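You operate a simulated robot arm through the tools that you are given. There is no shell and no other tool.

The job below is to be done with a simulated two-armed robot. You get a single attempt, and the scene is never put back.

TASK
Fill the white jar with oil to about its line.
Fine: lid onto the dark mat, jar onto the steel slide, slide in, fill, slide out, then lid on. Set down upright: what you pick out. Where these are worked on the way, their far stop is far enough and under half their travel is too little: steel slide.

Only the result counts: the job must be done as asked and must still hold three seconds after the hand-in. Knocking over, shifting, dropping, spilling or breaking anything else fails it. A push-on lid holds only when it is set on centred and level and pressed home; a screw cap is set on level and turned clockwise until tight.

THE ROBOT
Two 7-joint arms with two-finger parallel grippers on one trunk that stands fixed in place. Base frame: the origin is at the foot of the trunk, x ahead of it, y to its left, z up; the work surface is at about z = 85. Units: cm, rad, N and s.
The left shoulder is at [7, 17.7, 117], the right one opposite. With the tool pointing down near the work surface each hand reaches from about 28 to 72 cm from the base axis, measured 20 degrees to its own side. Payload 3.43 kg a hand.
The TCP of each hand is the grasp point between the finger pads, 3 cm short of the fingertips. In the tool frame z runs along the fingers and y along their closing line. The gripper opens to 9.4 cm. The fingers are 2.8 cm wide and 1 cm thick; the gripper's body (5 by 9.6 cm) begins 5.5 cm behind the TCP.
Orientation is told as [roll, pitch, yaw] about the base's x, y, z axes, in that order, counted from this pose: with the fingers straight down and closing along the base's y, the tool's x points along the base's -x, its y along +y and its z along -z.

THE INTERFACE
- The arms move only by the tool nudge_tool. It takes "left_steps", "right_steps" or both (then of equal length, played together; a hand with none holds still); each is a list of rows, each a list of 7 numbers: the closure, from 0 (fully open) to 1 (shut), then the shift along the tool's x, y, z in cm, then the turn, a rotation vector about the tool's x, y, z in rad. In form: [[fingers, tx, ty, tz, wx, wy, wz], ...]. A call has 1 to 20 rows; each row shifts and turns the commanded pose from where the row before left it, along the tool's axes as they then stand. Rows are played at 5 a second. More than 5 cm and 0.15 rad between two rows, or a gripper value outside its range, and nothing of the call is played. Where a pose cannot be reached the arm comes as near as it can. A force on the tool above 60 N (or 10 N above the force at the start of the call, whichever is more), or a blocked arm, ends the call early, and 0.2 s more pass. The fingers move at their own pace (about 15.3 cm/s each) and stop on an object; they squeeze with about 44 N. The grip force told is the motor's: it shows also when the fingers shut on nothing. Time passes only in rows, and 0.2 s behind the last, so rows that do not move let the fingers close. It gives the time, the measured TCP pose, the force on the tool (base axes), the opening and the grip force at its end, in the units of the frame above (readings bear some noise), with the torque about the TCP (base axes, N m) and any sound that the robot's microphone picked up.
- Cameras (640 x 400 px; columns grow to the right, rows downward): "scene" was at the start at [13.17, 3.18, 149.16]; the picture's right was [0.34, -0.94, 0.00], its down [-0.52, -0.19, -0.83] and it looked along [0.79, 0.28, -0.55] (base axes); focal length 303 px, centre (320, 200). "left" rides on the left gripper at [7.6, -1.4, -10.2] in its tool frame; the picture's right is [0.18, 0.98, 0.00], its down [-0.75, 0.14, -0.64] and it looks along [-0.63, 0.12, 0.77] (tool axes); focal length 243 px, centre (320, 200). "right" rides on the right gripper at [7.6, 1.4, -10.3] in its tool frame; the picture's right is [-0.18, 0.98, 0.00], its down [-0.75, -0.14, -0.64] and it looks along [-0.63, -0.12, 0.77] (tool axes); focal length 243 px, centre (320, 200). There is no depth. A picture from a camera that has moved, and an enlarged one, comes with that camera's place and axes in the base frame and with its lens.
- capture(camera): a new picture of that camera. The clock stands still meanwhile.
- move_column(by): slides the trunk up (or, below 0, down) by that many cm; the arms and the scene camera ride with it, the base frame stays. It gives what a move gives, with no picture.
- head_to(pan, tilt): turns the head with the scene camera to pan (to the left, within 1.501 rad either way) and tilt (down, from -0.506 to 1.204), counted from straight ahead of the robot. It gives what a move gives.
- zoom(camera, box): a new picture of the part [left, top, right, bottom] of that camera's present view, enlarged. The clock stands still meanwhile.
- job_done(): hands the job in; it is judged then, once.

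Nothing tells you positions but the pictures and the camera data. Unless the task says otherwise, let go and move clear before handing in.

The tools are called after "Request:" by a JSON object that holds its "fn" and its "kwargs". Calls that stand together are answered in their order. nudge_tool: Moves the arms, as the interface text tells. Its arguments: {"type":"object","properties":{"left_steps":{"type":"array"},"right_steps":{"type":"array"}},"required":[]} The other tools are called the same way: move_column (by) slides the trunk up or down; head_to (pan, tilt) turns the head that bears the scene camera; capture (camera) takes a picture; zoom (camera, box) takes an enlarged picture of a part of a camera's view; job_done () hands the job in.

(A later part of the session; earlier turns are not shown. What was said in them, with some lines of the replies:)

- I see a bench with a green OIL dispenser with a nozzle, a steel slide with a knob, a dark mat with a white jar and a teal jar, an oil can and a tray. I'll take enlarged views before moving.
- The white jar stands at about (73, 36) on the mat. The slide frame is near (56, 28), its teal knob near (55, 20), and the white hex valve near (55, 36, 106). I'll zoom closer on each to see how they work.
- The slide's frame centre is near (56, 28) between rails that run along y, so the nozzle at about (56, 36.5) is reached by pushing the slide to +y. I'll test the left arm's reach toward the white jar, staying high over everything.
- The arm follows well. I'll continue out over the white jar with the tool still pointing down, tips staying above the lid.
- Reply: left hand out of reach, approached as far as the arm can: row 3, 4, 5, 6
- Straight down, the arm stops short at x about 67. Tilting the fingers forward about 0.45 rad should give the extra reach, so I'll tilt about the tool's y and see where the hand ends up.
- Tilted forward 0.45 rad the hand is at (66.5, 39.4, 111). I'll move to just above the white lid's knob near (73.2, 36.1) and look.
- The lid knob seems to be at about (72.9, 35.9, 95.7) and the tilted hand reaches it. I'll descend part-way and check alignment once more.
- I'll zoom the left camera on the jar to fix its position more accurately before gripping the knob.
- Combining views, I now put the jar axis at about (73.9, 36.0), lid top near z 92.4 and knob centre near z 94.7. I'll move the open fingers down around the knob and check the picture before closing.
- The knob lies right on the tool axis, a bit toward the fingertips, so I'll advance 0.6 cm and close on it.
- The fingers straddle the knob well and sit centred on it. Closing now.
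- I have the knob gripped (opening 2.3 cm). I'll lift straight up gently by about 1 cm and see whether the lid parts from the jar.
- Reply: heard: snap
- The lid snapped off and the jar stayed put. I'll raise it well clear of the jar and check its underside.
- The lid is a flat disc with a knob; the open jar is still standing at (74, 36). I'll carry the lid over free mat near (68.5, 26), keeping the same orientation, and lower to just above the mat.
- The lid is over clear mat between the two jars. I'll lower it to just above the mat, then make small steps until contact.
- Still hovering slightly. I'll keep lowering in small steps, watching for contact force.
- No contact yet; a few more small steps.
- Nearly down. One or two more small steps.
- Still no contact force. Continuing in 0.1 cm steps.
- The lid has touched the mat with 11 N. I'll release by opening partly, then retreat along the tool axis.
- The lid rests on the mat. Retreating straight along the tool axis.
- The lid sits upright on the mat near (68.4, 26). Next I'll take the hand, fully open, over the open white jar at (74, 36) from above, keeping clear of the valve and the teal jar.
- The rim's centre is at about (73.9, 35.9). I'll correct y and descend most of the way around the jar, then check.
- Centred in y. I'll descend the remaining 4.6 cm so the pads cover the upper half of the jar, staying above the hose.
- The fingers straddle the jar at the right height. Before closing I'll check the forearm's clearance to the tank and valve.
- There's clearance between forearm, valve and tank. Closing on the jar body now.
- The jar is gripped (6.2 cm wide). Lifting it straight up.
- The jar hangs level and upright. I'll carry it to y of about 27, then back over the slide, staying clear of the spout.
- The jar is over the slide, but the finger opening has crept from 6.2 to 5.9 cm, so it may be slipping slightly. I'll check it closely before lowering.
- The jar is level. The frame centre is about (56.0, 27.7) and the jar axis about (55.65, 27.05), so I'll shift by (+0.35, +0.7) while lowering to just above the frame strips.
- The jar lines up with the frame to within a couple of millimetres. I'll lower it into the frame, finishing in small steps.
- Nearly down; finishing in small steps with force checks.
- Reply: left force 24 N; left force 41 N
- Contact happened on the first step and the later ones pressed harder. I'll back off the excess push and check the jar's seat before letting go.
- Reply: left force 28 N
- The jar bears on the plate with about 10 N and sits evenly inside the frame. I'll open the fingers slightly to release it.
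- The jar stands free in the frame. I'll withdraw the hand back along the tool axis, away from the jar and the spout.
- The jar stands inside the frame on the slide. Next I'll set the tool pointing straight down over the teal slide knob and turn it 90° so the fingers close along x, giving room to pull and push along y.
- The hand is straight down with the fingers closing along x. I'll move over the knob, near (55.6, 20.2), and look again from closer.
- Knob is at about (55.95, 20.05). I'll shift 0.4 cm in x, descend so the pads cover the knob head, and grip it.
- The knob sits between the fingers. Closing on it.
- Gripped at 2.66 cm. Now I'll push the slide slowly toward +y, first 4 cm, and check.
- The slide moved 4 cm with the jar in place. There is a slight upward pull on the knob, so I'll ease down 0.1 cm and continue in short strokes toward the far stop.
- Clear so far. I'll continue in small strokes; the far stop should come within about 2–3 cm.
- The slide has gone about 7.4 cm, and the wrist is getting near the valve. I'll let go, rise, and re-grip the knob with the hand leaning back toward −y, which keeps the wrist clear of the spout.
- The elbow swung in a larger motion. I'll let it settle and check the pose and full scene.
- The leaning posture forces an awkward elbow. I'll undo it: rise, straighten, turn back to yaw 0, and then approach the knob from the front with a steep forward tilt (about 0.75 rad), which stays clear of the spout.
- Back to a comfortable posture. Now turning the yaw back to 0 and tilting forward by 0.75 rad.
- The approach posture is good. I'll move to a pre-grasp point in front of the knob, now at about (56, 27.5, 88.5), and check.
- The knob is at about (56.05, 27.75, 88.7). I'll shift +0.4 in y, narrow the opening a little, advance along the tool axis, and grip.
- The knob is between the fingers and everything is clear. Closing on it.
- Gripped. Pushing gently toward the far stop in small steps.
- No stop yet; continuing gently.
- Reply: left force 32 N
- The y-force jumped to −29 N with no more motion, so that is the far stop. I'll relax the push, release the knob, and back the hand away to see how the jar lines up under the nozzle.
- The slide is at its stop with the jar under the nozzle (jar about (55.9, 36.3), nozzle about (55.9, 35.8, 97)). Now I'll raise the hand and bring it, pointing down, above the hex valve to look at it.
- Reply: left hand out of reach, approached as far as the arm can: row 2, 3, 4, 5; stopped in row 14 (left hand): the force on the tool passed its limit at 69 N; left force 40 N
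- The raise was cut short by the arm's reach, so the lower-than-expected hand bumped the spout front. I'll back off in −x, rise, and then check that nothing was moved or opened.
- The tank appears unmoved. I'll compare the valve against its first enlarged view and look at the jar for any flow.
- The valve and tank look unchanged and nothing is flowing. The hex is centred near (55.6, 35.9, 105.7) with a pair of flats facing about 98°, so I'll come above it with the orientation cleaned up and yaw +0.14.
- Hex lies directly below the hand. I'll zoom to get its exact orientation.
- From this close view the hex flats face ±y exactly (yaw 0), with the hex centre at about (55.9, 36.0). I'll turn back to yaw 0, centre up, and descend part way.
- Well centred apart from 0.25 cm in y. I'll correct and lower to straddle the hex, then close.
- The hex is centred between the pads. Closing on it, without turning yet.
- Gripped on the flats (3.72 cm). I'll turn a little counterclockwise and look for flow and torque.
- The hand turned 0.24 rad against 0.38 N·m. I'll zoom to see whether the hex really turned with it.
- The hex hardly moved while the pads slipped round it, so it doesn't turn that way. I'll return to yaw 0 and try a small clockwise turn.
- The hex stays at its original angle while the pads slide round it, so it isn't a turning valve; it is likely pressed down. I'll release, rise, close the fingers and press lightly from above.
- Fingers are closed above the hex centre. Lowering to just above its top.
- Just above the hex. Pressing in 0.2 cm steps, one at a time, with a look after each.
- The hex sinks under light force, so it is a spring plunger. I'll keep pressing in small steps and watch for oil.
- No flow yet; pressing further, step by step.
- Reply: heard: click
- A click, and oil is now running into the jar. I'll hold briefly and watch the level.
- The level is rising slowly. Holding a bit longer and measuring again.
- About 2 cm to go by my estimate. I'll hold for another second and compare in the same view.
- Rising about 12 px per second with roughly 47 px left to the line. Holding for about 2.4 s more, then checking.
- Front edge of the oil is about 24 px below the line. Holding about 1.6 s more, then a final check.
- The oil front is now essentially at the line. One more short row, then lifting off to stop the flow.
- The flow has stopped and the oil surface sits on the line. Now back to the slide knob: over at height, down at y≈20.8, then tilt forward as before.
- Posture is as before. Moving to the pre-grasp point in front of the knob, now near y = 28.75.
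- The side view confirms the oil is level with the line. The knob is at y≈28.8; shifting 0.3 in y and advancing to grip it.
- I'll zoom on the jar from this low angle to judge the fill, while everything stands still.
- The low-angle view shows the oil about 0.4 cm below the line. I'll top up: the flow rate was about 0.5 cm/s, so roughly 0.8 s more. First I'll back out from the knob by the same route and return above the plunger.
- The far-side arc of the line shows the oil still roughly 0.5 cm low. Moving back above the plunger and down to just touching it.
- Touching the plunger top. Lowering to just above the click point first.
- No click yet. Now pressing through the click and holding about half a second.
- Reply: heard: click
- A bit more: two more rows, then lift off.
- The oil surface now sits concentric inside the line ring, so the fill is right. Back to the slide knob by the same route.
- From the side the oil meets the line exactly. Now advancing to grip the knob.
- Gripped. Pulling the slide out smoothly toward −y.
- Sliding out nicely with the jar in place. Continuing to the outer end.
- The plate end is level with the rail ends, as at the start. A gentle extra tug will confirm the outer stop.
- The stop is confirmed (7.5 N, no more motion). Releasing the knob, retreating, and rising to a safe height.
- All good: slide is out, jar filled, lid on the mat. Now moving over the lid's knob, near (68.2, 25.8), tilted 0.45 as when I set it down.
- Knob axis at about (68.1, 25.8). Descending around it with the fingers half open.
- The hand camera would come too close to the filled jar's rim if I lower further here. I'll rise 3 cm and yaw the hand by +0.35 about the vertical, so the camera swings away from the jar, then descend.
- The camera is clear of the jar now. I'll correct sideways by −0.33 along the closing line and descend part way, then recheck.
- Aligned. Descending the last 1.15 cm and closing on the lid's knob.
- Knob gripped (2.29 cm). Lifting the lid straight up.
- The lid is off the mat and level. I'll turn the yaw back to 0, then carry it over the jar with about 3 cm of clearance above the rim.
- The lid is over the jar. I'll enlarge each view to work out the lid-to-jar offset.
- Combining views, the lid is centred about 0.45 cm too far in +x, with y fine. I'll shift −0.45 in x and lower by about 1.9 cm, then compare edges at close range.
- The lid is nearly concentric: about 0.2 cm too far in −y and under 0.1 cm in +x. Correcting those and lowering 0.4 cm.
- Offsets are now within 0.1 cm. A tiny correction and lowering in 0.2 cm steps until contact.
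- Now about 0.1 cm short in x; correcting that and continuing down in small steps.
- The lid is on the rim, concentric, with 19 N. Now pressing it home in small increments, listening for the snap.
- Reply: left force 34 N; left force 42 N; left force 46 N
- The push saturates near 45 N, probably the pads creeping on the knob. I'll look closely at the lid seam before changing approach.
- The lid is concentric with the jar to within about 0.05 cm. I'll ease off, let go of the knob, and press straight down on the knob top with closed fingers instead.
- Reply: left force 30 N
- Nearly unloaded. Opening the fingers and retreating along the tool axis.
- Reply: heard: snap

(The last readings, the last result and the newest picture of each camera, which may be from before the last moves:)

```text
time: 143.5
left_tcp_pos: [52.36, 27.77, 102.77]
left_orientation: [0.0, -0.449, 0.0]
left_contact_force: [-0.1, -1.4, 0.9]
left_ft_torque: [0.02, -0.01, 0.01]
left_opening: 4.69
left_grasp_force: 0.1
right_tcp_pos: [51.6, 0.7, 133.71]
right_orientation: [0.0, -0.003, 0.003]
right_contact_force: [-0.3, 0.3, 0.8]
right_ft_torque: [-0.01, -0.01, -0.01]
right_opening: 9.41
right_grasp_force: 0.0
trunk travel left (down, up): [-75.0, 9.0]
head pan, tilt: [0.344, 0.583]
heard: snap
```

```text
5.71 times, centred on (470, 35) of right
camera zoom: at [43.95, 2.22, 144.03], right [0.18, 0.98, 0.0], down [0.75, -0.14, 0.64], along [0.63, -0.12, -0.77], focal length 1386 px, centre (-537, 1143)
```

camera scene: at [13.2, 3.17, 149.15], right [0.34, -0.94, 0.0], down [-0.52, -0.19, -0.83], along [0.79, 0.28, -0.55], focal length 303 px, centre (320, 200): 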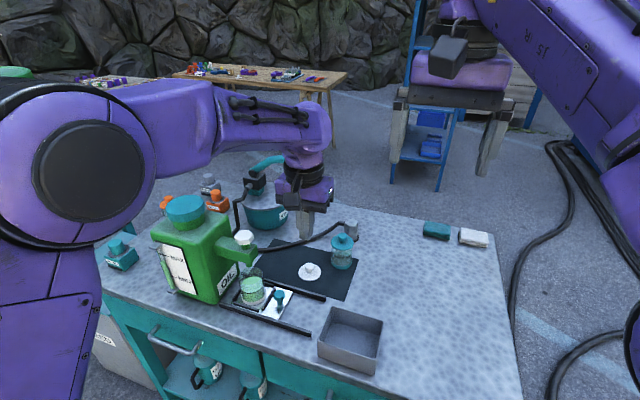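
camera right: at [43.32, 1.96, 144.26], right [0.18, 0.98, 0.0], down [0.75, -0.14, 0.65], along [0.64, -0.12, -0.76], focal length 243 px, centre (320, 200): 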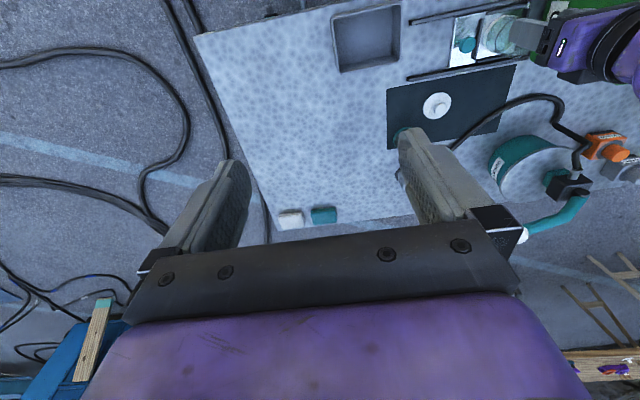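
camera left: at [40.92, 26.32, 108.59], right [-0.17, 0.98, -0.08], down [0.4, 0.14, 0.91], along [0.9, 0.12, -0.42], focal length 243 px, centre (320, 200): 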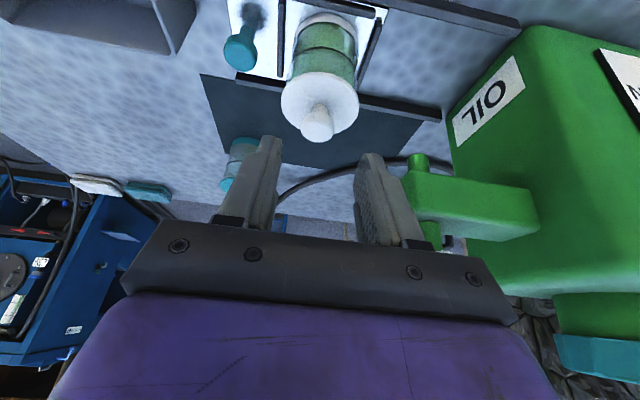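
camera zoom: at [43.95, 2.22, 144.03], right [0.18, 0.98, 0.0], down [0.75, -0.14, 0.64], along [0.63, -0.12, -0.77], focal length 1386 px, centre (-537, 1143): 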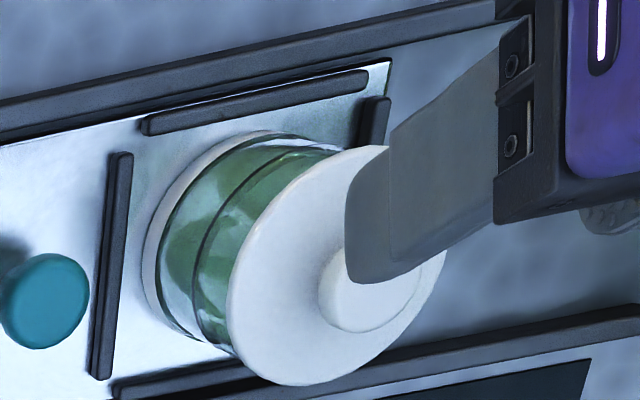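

A snap was heard as I let go and the lid now sits level. To be sure it is home, I'll press the knob top straight down with closed fingers: first setting the tool vertical above it.

Request:
{"fn": "nudge_tool", "kwargs": {"left_steps": [[0.5, 0, 0, -1.0, 0, 0.15, 0], [0.5, 0, 0, 0, 0, 0.15, 0], [0.5, 0, 0, 0, 0, 0.15, 0], [1, 0, 0, 0, 0, 0, 0], [1, 0, 0, 0, 0, 0, 0], [1, -1.9, -0.05, 0, 0, 0, 0], [1, -1.9, -0.05, 0, 0, 0, 0], [1, 0, 0, 0, 0, 0, 0]]}}

Request:
{"fn": "capture", "kwargs": {"camera": "left"}}

Request:
{"fn": "zoom", "kwargs": {"camera": "scene", "box": [250, 220, 340, 325]}}

Request:
{"fn": "zoom", "kwargs": {"camera": "right", "box": [420, 0, 540, 80]}}

```text
time: 145.3
left_tcp_pos: [55.58, 27.71, 103.6]
left_orientation: [0.0, -0.002, 0.0]
left_contact_force: [0.4, -0.3, 0.2]
left_ft_torque: [0.02, -0.01, -0.02]
left_opening: 0.0
left_grasp_force: 32.9
right_tcp_pos: [51.4, 0.76, 133.8]
right_orientation: [0.0, -0.002, 0.001]
right_contact_force: [-0.1, -0.8, -1.0]
right_ft_torque: [0.01, -0.03, -0.01]
right_opening: 9.41
right_grasp_force: 0.1
trunk travel left (down, up): [-75.0, 9.0]
head pan, tilt: [0.344, 0.583]
```

```text
taken
camera left: at [47.95, 26.19, 113.81], right [-0.18, 0.98, 0.0], down [0.75, 0.14, 0.64], along [0.63, 0.12, -0.77], focal length 243 px, centre (320, 200)
```

left: 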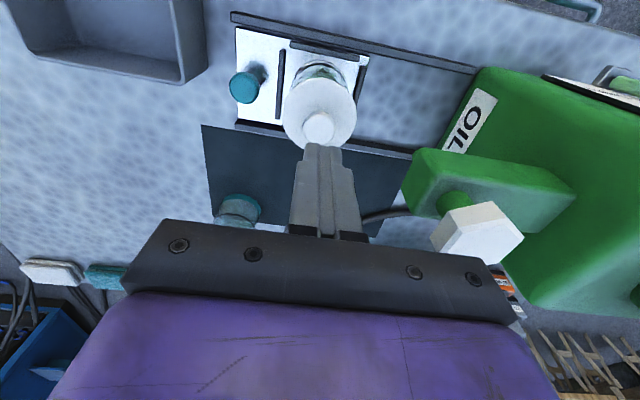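

```text
3.81 times, centred on (295, 272) of scene
camera zoom: at [13.09, 3.17, 149.17], right [0.34, -0.94, 0.0], down [-0.52, -0.19, -0.83], along [0.79, 0.28, -0.55], focal length 1153 px, centre (415, -76)
```

zoom: 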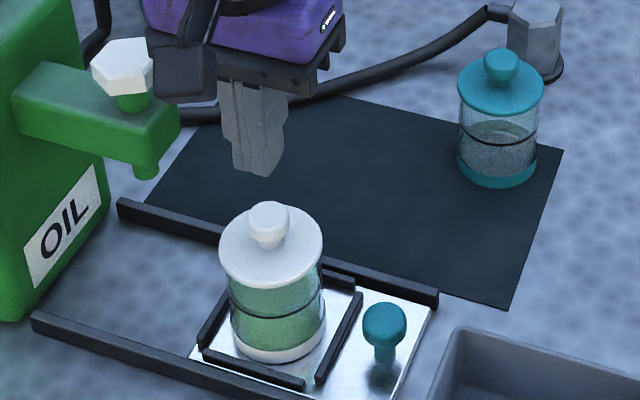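

```text
5.00 times, centred on (480, 40) of right
camera zoom: at [43.82, 2.21, 144.08], right [0.18, 0.98, 0.0], down [0.75, -0.14, 0.64], along [0.63, -0.12, -0.76], focal length 1213 px, centre (-480, 1000)
```

zoom: 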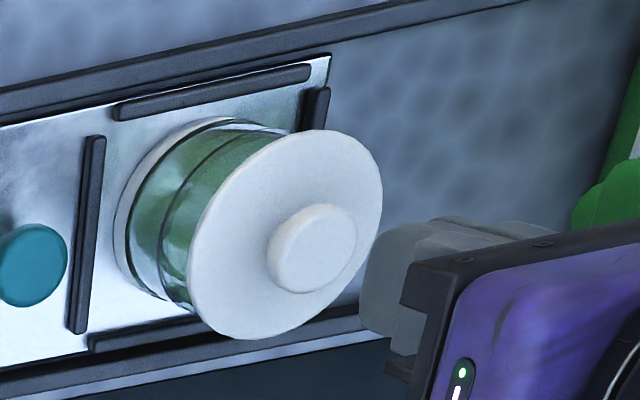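

With an unobstructed view, the lid is level and concentric with the jar base. The knob top is almost exactly below the closed fingers; I'll shift −0.15 in x and lower to just above it.

Request:
{"fn": "nudge_tool", "kwargs": {"left_steps": [[1, 0.15, 0, 1.2, 0, 0, 0], [1, 0, 0, 1.2, 0, 0, 0], [1, 0, 0, 0.8, 0, 0, 0], [1, 0, 0, 0, 0, 0, 0]]}}

Request:
{"fn": "zoom", "kwargs": {"camera": "left", "box": [240, 60, 400, 240]}}

Request:
{"fn": "zoom", "kwargs": {"camera": "scene", "box": [265, 245, 325, 325]}}

```text
time: 146.3
left_tcp_pos: [55.42, 27.53, 100.33]
left_orientation: [0.0, 0.0, -0.001]
left_contact_force: [-0.3, 0.1, 0.4]
left_ft_torque: [0.02, 0.01, -0.01]
left_opening: 0.0
left_grasp_force: 33.1
right_tcp_pos: [51.5, 0.73, 133.91]
right_orientation: [0.001, -0.001, 0.001]
right_contact_force: [0.2, -0.3, 0.6]
right_ft_torque: [0.01, 0.01, 0.02]
right_opening: 9.39
right_grasp_force: 0.0
trunk travel left (down, up): [-75.0, 9.0]
head pan, tilt: [0.344, 0.583]
```

```text
2.22 times, centred on (320, 150) of left
camera zoom: at [47.75, 26.12, 110.47], right [-0.18, 0.98, 0.0], down [0.75, 0.14, 0.64], along [0.63, 0.12, -0.77], focal length 539 px, centre (320, 311)
```

zoom: 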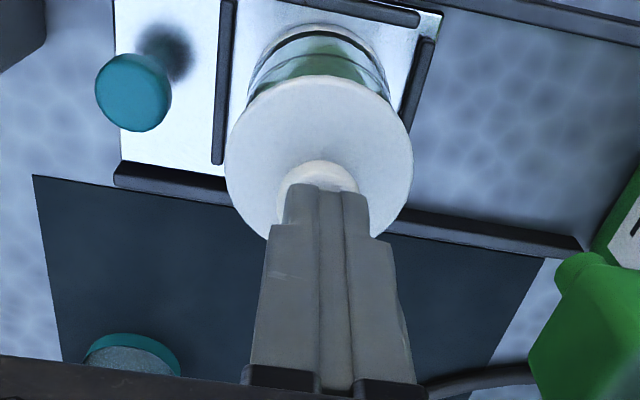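

```text
5.00 times, centred on (295, 285) of scene
camera zoom: at [13.16, 3.17, 149.16], right [0.34, -0.94, 0.0], down [-0.52, -0.19, -0.83], along [0.79, 0.28, -0.55], focal length 1513 px, centre (445, -225)
```

zoom: 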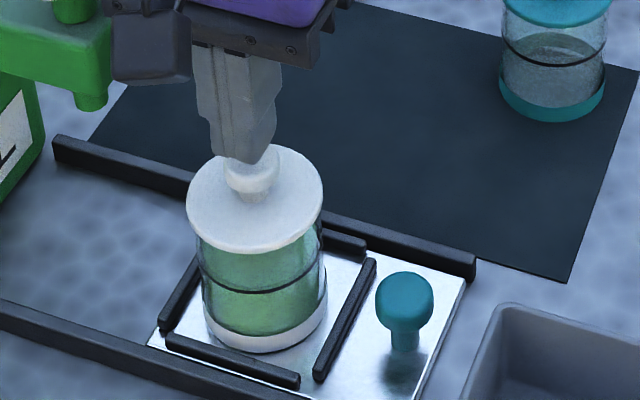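

Centred over the knob. Lowering to contact and then pressing in steps.

Request:
{"fn": "nudge_tool", "kwargs": {"left_steps": [[1, 0, 0, 0.2, 0, 0, 0], [1, 0, 0, 0.2, 0, 0, 0], [1, 0, 0, 0, 0, 0, 0]]}}

Request:
{"fn": "nudge_tool", "kwargs": {"left_steps": [[1, 0, 0, 0.2, 0, 0, 0], [1, 0, 0, 0, 0, 0, 0]]}}

```text
time: 147.1
left_tcp_pos: [55.34, 27.71, 99.87]
left_orientation: [0.0, 0.0, -0.001]
left_contact_force: [-0.5, 0.8, 1.9]
left_ft_torque: [-0.01, 0.0, 0.05]
left_opening: 0.0
left_grasp_force: 33.2
right_tcp_pos: [51.51, 0.78, 133.81]
right_orientation: [0.0, -0.002, 0.002]
right_contact_force: [-0.6, 0.9, -0.7]
right_ft_torque: [0.03, -0.01, 0.0]
right_opening: 9.37
right_grasp_force: 0.0
trunk travel left (down, up): [-75.0, 9.0]
head pan, tilt: [0.344, 0.583]
```

```text
time: 147.7
left_tcp_pos: [55.29, 27.64, 99.66]
left_orientation: [-0.001, -0.001, 0.001]
left_contact_force: [-0.6, -0.3, 0.0]
left_ft_torque: [0.0, 0.02, 0.01]
left_opening: 0.02
left_grasp_force: 33.0
right_tcp_pos: [51.47, 0.76, 133.82]
right_orientation: [0.0, -0.003, 0.002]
right_contact_force: [-0.4, 0.2, 0.9]
right_ft_torque: [0.01, 0.01, 0.01]
right_opening: 9.4
right_grasp_force: 0.0
trunk travel left (down, up): [-75.0, 9.0]
head pan, tilt: [0.344, 0.583]
```

Request:
{"fn": "nudge_tool", "kwargs": {"left_steps": [[1, 0, 0, 0.2, 0, 0, 0], [1, 0, 0, 0, 0, 0, 0]]}}

Request:
{"fn": "zoom", "kwargs": {"camera": "scene", "box": [265, 245, 325, 325]}}

```text
time: 148.3
left_tcp_pos: [55.29, 27.48, 99.53]
left_orientation: [0.001, 0.0, 0.0]
left_contact_force: [-0.1, -0.1, 0.1]
left_ft_torque: [0.03, -0.01, 0.02]
left_opening: 0.01
left_grasp_force: 33.6
right_tcp_pos: [51.47, 0.81, 133.81]
right_orientation: [0.001, -0.001, 0.002]
right_contact_force: [-0.5, -0.6, -0.2]
right_ft_torque: [0.02, 0.01, -0.02]
right_opening: 9.37
right_grasp_force: 0.1
trunk travel left (down, up): [-75.0, 9.0]
head pan, tilt: [0.344, 0.583]
```

```text
5.00 times, centred on (295, 285) of scene
camera zoom: at [13.17, 3.17, 149.16], right [0.34, -0.94, 0.0], down [-0.52, -0.19, -0.83], along [0.79, 0.28, -0.55], focal length 1513 px, centre (445, -225)
```

zoom: 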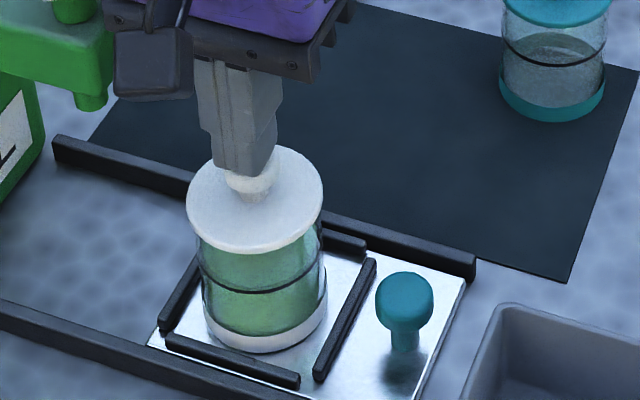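

Request:
{"fn": "nudge_tool", "kwargs": {"left_steps": [[1, 0, 0, 0.15, 0, 0, 0], [1, 0, 0, 0, 0, 0, 0]]}}

Request:
{"fn": "nudge_tool", "kwargs": {"left_steps": [[1, 0, 0, 0.15, 0, 0, 0], [1, 0, 0, 0, 0, 0, 0]]}}

```text
time: 148.9
left_tcp_pos: [55.4, 27.55, 99.4]
left_orientation: [0.0, 0.0, -0.001]
left_contact_force: [0.0, 0.8, 0.2]
left_ft_torque: [-0.03, -0.03, 0.01]
left_opening: 0.0
left_grasp_force: 32.8
right_tcp_pos: [51.5, 0.78, 133.77]
right_orientation: [-0.001, -0.002, 0.002]
right_contact_force: [-0.6, 0.9, 0.1]
right_ft_torque: [0.02, 0.01, 0.04]
right_opening: 9.43
right_grasp_force: 0.0
trunk travel left (down, up): [-75.0, 9.0]
head pan, tilt: [0.344, 0.583]
```

```text
time: 149.5
left_tcp_pos: [55.4, 27.56, 99.3]
left_orientation: [0.001, -0.001, 0.0]
left_contact_force: [0.0, 0.0, 0.2]
left_ft_torque: [0.02, 0.0, 0.01]
left_opening: 0.0
left_grasp_force: 32.6
right_tcp_pos: [51.46, 0.67, 133.75]
right_orientation: [0.0, -0.002, 0.003]
right_contact_force: [0.7, 0.4, 0.1]
right_ft_torque: [0.01, -0.01, 0.02]
right_opening: 9.41
right_grasp_force: 0.0
trunk travel left (down, up): [-75.0, 9.0]
head pan, tilt: [0.344, 0.583]
```

Request:
{"fn": "nudge_tool", "kwargs": {"left_steps": [[1, 0, 0, 0.15, 0, 0, 0], [1, 0, 0, 0, 0, 0, 0]]}}

Request:
{"fn": "zoom", "kwargs": {"camera": "left", "box": [270, 100, 370, 220]}}

Request:
{"fn": "zoom", "kwargs": {"camera": "scene", "box": [275, 255, 315, 300]}}

```text
time: 150.1
left_tcp_pos: [55.42, 27.69, 99.19]
left_orientation: [0.002, -0.001, 0.0]
left_contact_force: [0.7, -1.0, 3.3]
left_ft_torque: [-0.02, 0.02, -0.02]
left_opening: 0.0
left_grasp_force: 33.0
right_tcp_pos: [51.48, 0.74, 133.93]
right_orientation: [-0.001, -0.004, 0.003]
right_contact_force: [0.3, 0.3, 0.1]
right_ft_torque: [0.0, 0.05, -0.03]
right_opening: 9.41
right_grasp_force: 0.1
trunk travel left (down, up): [-75.0, 9.0]
head pan, tilt: [0.344, 0.583]
```

```text
3.33 times, centred on (320, 160) of left
camera zoom: at [47.76, 26.15, 109.38], right [-0.18, 0.98, 0.0], down [0.75, 0.14, 0.64], along [0.63, 0.12, -0.77], focal length 809 px, centre (320, 333)
```

zoom: 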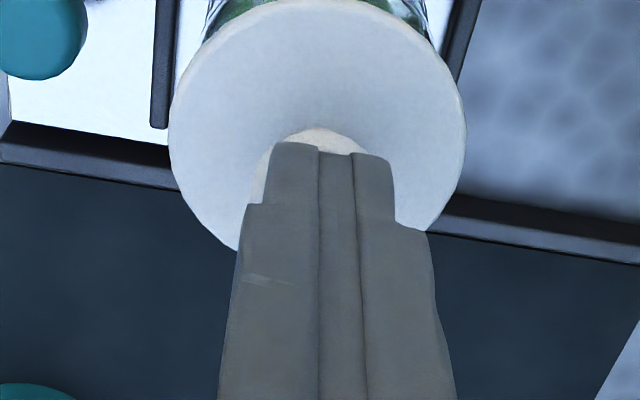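

```text
8.89 times, centred on (295, 278) of scene
camera zoom: at [13.11, 3.15, 149.17], right [0.34, -0.94, 0.0], down [-0.52, -0.19, -0.83], along [0.79, 0.28, -0.55], focal length 2690 px, centre (542, -489)
```

zoom: 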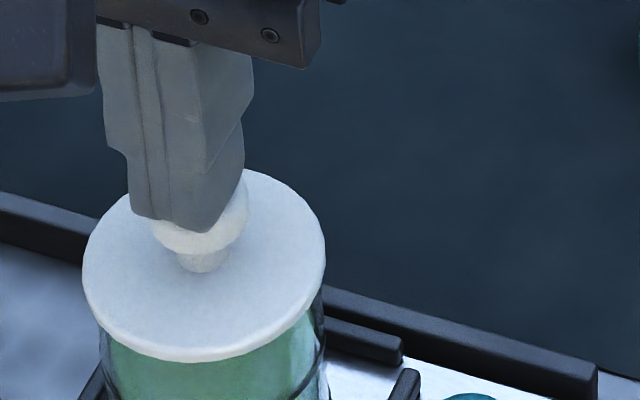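

Contact at the knob top, slightly off to one side. I'll lift a little, shift by (−0.2, −0.2) and press again centrally.

Request:
{"fn": "nudge_tool", "kwargs": {"left_steps": [[1, 0, 0, -0.4, 0, 0, 0], [1, 0.2, -0.22, 0, 0, 0, 0], [1, 0, 0, 0.4, 0, 0, 0], [1, 0, 0, 0.1, 0, 0, 0], [1, 0, 0, 0, 0, 0, 0]]}}

Request:
{"fn": "zoom", "kwargs": {"camera": "left", "box": [270, 100, 370, 220]}}

Request:
{"fn": "zoom", "kwargs": {"camera": "scene", "box": [275, 255, 315, 300]}}

```text
time: 151.3
left_tcp_pos: [55.11, 27.43, 99.19]
left_orientation: [-0.001, -0.004, 0.001]
left_contact_force: [1.7, 0.3, 10.0]
left_ft_torque: [0.07, -0.1, 0.04]
left_opening: 0.02
left_grasp_force: 33.1
right_tcp_pos: [51.35, 0.64, 133.9]
right_orientation: [0.001, -0.004, 0.001]
right_contact_force: [0.2, 0.8, -0.6]
right_ft_torque: [0.0, -0.02, 0.0]
right_opening: 9.42
right_grasp_force: 0.1
trunk travel left (down, up): [-75.0, 9.0]
head pan, tilt: [0.344, 0.583]
```

```text
3.33 times, centred on (320, 160) of left
camera zoom: at [47.46, 25.92, 109.34], right [-0.18, 0.98, 0.0], down [0.75, 0.14, 0.64], along [0.63, 0.12, -0.76], focal length 809 px, centre (320, 333)
```

zoom: 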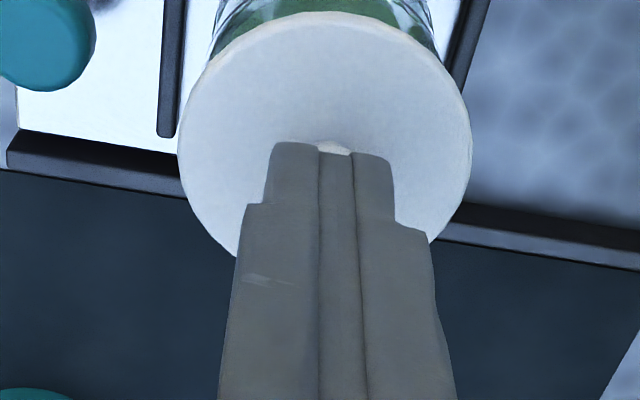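

```text
8.89 times, centred on (295, 278) of scene
camera zoom: at [13.03, 3.1, 149.18], right [0.34, -0.94, 0.0], down [-0.52, -0.19, -0.83], along [0.79, 0.28, -0.55], focal length 2690 px, centre (542, -489)
```

zoom: 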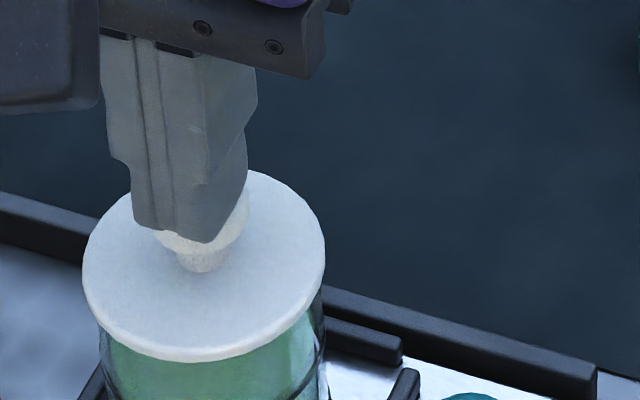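

Centred now with 10 N. Increasing the push step by step.

Request:
{"fn": "nudge_tool", "kwargs": {"left_steps": [[1, 0, 0, 0.15, 0, 0, 0], [1, 0, 0, 0, 0, 0, 0]]}}

Request:
{"fn": "nudge_tool", "kwargs": {"left_steps": [[1, 0, 0, 0.12, 0, 0, 0], [1, 0, 0, 0, 0, 0, 0]]}}

```text
time: 151.9
left_tcp_pos: [55.02, 27.34, 99.04]
left_orientation: [-0.001, -0.005, 0.0]
left_contact_force: [3.6, 2.0, 22.8]
left_ft_torque: [0.08, -0.19, -0.03]
left_opening: 0.0
left_grasp_force: 33.0
right_tcp_pos: [51.28, 0.56, 133.87]
right_orientation: [0.002, -0.006, 0.002]
right_contact_force: [-0.2, -0.8, 0.1]
right_ft_torque: [-0.01, -0.01, 0.0]
right_opening: 9.39
right_grasp_force: 0.1
trunk travel left (down, up): [-75.0, 9.0]
head pan, tilt: [0.344, 0.583]
```

```text
time: 152.5
left_tcp_pos: [55.09, 27.27, 99.0]
left_orientation: [0.002, -0.007, -0.002]
left_contact_force: [7.6, 3.9, 35.4]
left_ft_torque: [0.11, -0.39, 0.05]
left_opening: 0.0
left_grasp_force: 33.1
right_tcp_pos: [51.14, 0.56, 134.11]
right_orientation: [0.002, -0.003, 0.002]
right_contact_force: [-0.1, -0.1, -0.5]
right_ft_torque: [0.03, 0.05, -0.01]
right_opening: 9.41
right_grasp_force: 0.0
trunk travel left (down, up): [-75.0, 9.0]
head pan, tilt: [0.344, 0.583]
```

Request:
{"fn": "nudge_tool", "kwargs": {"left_steps": [[1, 0, 0, 0.12, 0, 0, 0], [1, 0, 0, 0, 0, 0, 0]]}}

Request:
{"fn": "zoom", "kwargs": {"camera": "scene", "box": [265, 250, 325, 325]}}

```text
time: 153.1
left_tcp_pos: [55.01, 27.27, 99.08]
left_orientation: [0.001, -0.011, 0.001]
left_contact_force: [6.1, 6.4, 41.5]
left_ft_torque: [0.21, -0.3, 0.04]
left_opening: 0.02
left_grasp_force: 32.8
right_tcp_pos: [51.05, 0.51, 134.05]
right_orientation: [0.002, -0.007, 0.002]
right_contact_force: [-0.9, 0.6, 0.7]
right_ft_torque: [0.01, -0.01, 0.01]
right_opening: 9.4
right_grasp_force: 0.1
trunk travel left (down, up): [-75.0, 9.0]
head pan, tilt: [0.344, 0.583]
```

```text
5.33 times, centred on (295, 288) of scene
camera zoom: at [12.64, 2.98, 149.23], right [0.34, -0.94, 0.0], down [-0.52, -0.18, -0.84], along [0.79, 0.28, -0.55], focal length 1614 px, centre (453, -267)
```

zoom: 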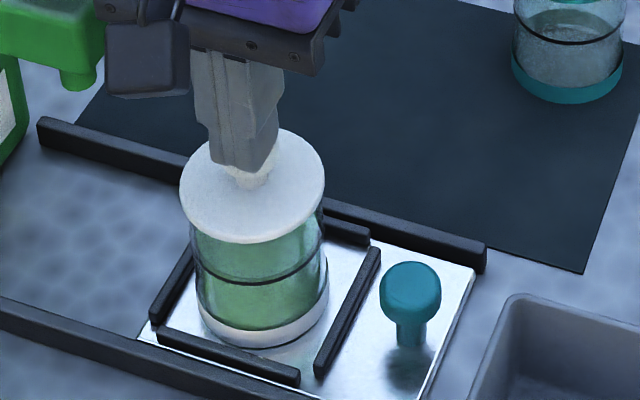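

Request:
{"fn": "nudge_tool", "kwargs": {"left_steps": [[1, 0, 0, 0.15, 0, 0, 0], [1, 0, 0, 0, 0, 0, 0]]}}

```text
time: 153.7
left_tcp_pos: [54.98, 27.22, 99.05]
left_orientation: [0.002, -0.012, 0.0]
left_contact_force: [5.2, 7.0, 48.0]
left_ft_torque: [0.25, -0.26, 0.01]
left_opening: 0.0
left_grasp_force: 32.8
right_tcp_pos: [50.99, 0.71, 134.16]
right_orientation: [0.002, -0.007, 0.001]
right_contact_force: [0.0, -0.7, 0.0]
right_ft_torque: [0.01, -0.01, 0.0]
right_opening: 9.39
right_grasp_force: 0.0
trunk travel left (down, up): [-75.0, 9.0]
head pan, tilt: [0.344, 0.583]
```

48 N with no further travel: the lid is firmly bottomed. I'll ease off gradually, rise clear and inspect.

Request:
{"fn": "nudge_tool", "kwargs": {"left_steps": [[1, 0, 0, -0.2, 0, 0, 0], [1, 0, 0, -0.2, 0, 0, 0], [1, 0, 0, -0.3, 0, 0, 0], [1, 0, 0, -1.0, 0, 0, 0], [1, 0, 0, -2.0, 0, 0, 0], [1, 0, 0, -3.0, 0, 0, 0], [1, 0, 0, -3.0, 0, 0, 0], [1, 3.0, 0, 0, 0, 0, 0], [1, 3.0, 0, 0, 0, 0, 0], [1, 3.0, 0, 0, 0, 0, 0], [1, 0, 0, 0, 0, 0, 0]]}}

Request:
{"fn": "zoom", "kwargs": {"camera": "scene", "box": [265, 250, 325, 325]}}

Request:
{"fn": "zoom", "kwargs": {"camera": "scene", "box": [320, 220, 370, 282]}}

Request:
{"fn": "capture", "kwargs": {"camera": "left"}}

```text
time: 156.1
left_tcp_pos: [46.14, 27.5, 108.09]
left_orientation: [0.0, 0.0, -0.001]
left_contact_force: [0.4, 0.1, -0.3]
left_ft_torque: [0.02, 0.0, 0.0]
left_opening: 0.0
left_grasp_force: 33.2
right_tcp_pos: [51.61, 0.73, 133.72]
right_orientation: [0.0, -0.003, 0.003]
right_contact_force: [-1.0, -0.4, -0.2]
right_ft_torque: [0.03, 0.03, 0.0]
right_opening: 9.41
right_grasp_force: 0.1
trunk travel left (down, up): [-75.0, 9.0]
head pan, tilt: [0.344, 0.583]
```

```text
5.33 times, centred on (295, 288) of scene
camera zoom: at [13.24, 3.19, 149.15], right [0.34, -0.94, 0.0], down [-0.52, -0.19, -0.83], along [0.79, 0.28, -0.55], focal length 1614 px, centre (453, -267)
```

zoom: 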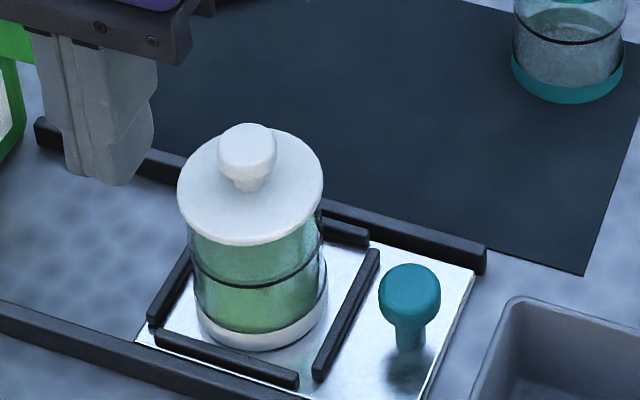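

```text
6.45 times, centred on (345, 251) of scene
camera zoom: at [13.24, 3.19, 149.15], right [0.34, -0.94, 0.0], down [-0.52, -0.19, -0.83], along [0.79, 0.28, -0.55], focal length 1953 px, centre (159, -129)
```

zoom: 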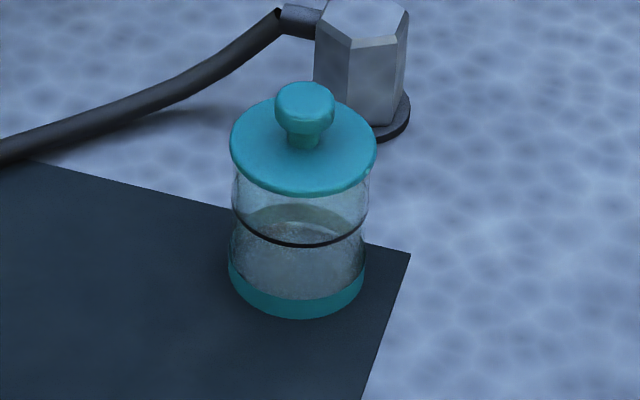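

```text
taken
camera left: at [38.57, 25.96, 118.27], right [-0.18, 0.98, 0.0], down [0.75, 0.14, 0.64], along [0.63, 0.12, -0.77], focal length 243 px, centre (320, 200)
```

left: 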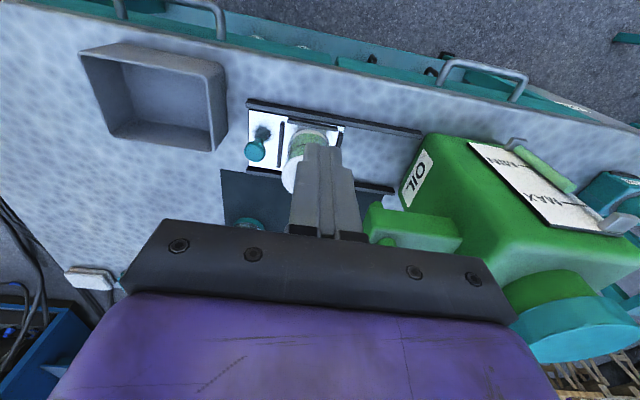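

The white jar's lid-to-line spacing matches the closed teal jar (about 3.2 cm each), and the lid is level and centred. I'll move the left hand well clear and take a final look around.

Request:
{"fn": "nudge_tool", "kwargs": {"left_steps": [[0.5, 0, 1.5, -3.0, 0, 0, 0], [0.5, 0, 2.0, -3.0, 0, 0, 0], [0.5, 0, 2.0, -3.0, 0, 0, 0], [0.5, 0, 2.0, -3.0, 0, 0, 0], [0.5, 0, 2.0, -3.0, 0, 0, 0], [0.5, 0, 0, 0, 0, 0, 0], [0.5, 0, 0, 0, 0, 0, 0], [0.5, 0, 0, 0, 0, 0, 0], [0.5, 0, 0, 0, 0, 0, 0], [0.5, 0, 0, 0, 0, 0, 0]]}}

Request:
{"fn": "capture", "kwargs": {"camera": "scene"}}

Request:
{"fn": "zoom", "kwargs": {"camera": "scene", "box": [270, 250, 320, 325]}}

Request:
{"fn": "zoom", "kwargs": {"camera": "right", "box": [390, 0, 640, 160]}}

Request:
{"fn": "capture", "kwargs": {"camera": "left"}}

```text
time: 158.3
left_tcp_pos: [46.3, 37.04, 123.13]
left_orientation: [-0.001, -0.002, -0.001]
left_contact_force: [0.0, 0.2, 0.4]
left_ft_torque: [0.01, -0.01, 0.01]
left_opening: 4.7
left_grasp_force: 0.1
right_tcp_pos: [51.41, 0.75, 133.69]
right_orientation: [-0.001, -0.002, 0.0]
right_contact_force: [-0.4, 0.3, 0.7]
right_ft_torque: [0.01, -0.02, 0.03]
right_opening: 9.39
right_grasp_force: 0.0
trunk travel left (down, up): [-75.0, 9.0]
head pan, tilt: [0.344, 0.583]
```

```text
taken
camera scene: at [13.16, 3.19, 149.16], right [0.34, -0.94, 0.0], down [-0.52, -0.19, -0.83], along [0.79, 0.28, -0.55], focal length 303 px, centre (320, 200)
```

scene: 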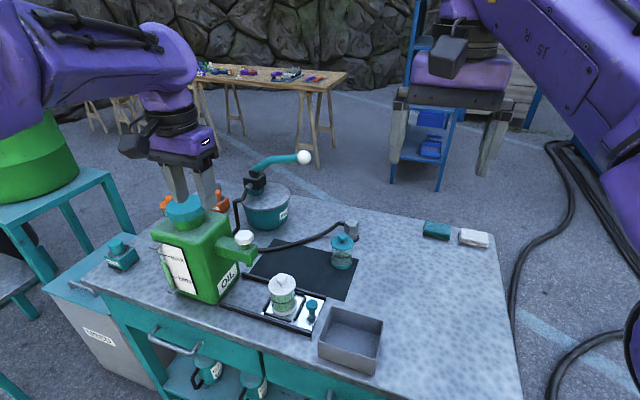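

```text
5.33 times, centred on (295, 288) of scene
camera zoom: at [13.16, 3.19, 149.16], right [0.34, -0.94, 0.0], down [-0.52, -0.19, -0.83], along [0.79, 0.28, -0.55], focal length 1614 px, centre (453, -267)
```

zoom: 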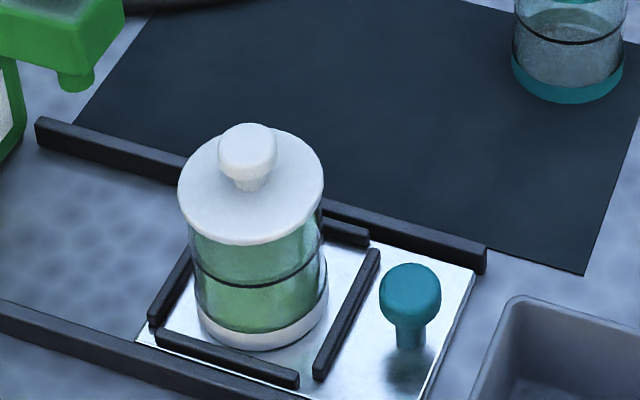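

```text
2.50 times, centred on (515, 80) of right
camera zoom: at [43.89, 2.23, 144.05], right [0.18, 0.98, 0.0], down [0.75, -0.14, 0.64], along [0.63, -0.12, -0.77], focal length 606 px, centre (-168, 500)
```

zoom: 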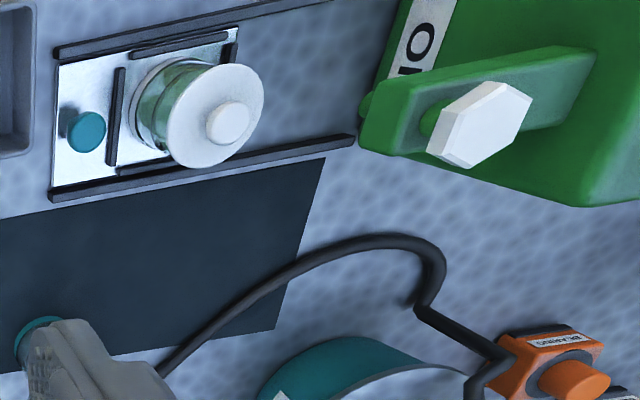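

```text
taken
camera left: at [38.68, 35.57, 133.32], right [-0.18, 0.98, 0.0], down [0.75, 0.14, 0.64], along [0.63, 0.12, -0.77], focal length 243 px, centre (320, 200)
```

left: 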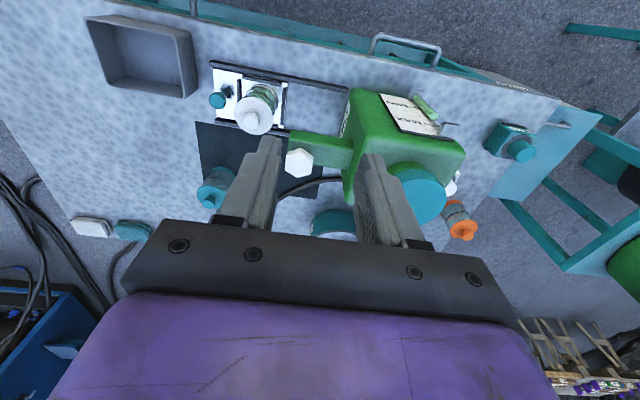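

The white jar is filled to its line with the lid on level. It stands upright in the frame of the slide, which is pulled back out to its stop. Nothing else looks disturbed and both hands are clear, so I'm handing in.

Request:
{"fn": "job_done", "kwargs": {}}

```text
The job is handed in.
```

The white jar is filled to its line and stands upright on the steel slide, which is pulled back out to its stop, with its lid on. I've handed the job in and haven't seen a result.

- **Fill:** The valve was a push-down plunger, not a turning one. The first pour came out about 0.4 cm low, so I topped it up. Seen from the side, the oil meets the line.
- **Lid:** I heard a snap as I let go of the lid, then pressed it with 48 N and it moved no further. It looks level and centred, and sits at the same height as the closed teal jar's lid. I didn't pull on it to test the hold.
- **A bump on the way:** Before filling, the left hand hit the front of the oil spout with about 69 N, because a lift was cut short at the arm's reach. Close-up views afterwards showed the tank and valve unmoved and no oil flowing.

In the final pictures nothing else looks moved or spilled, and both hands are clear.
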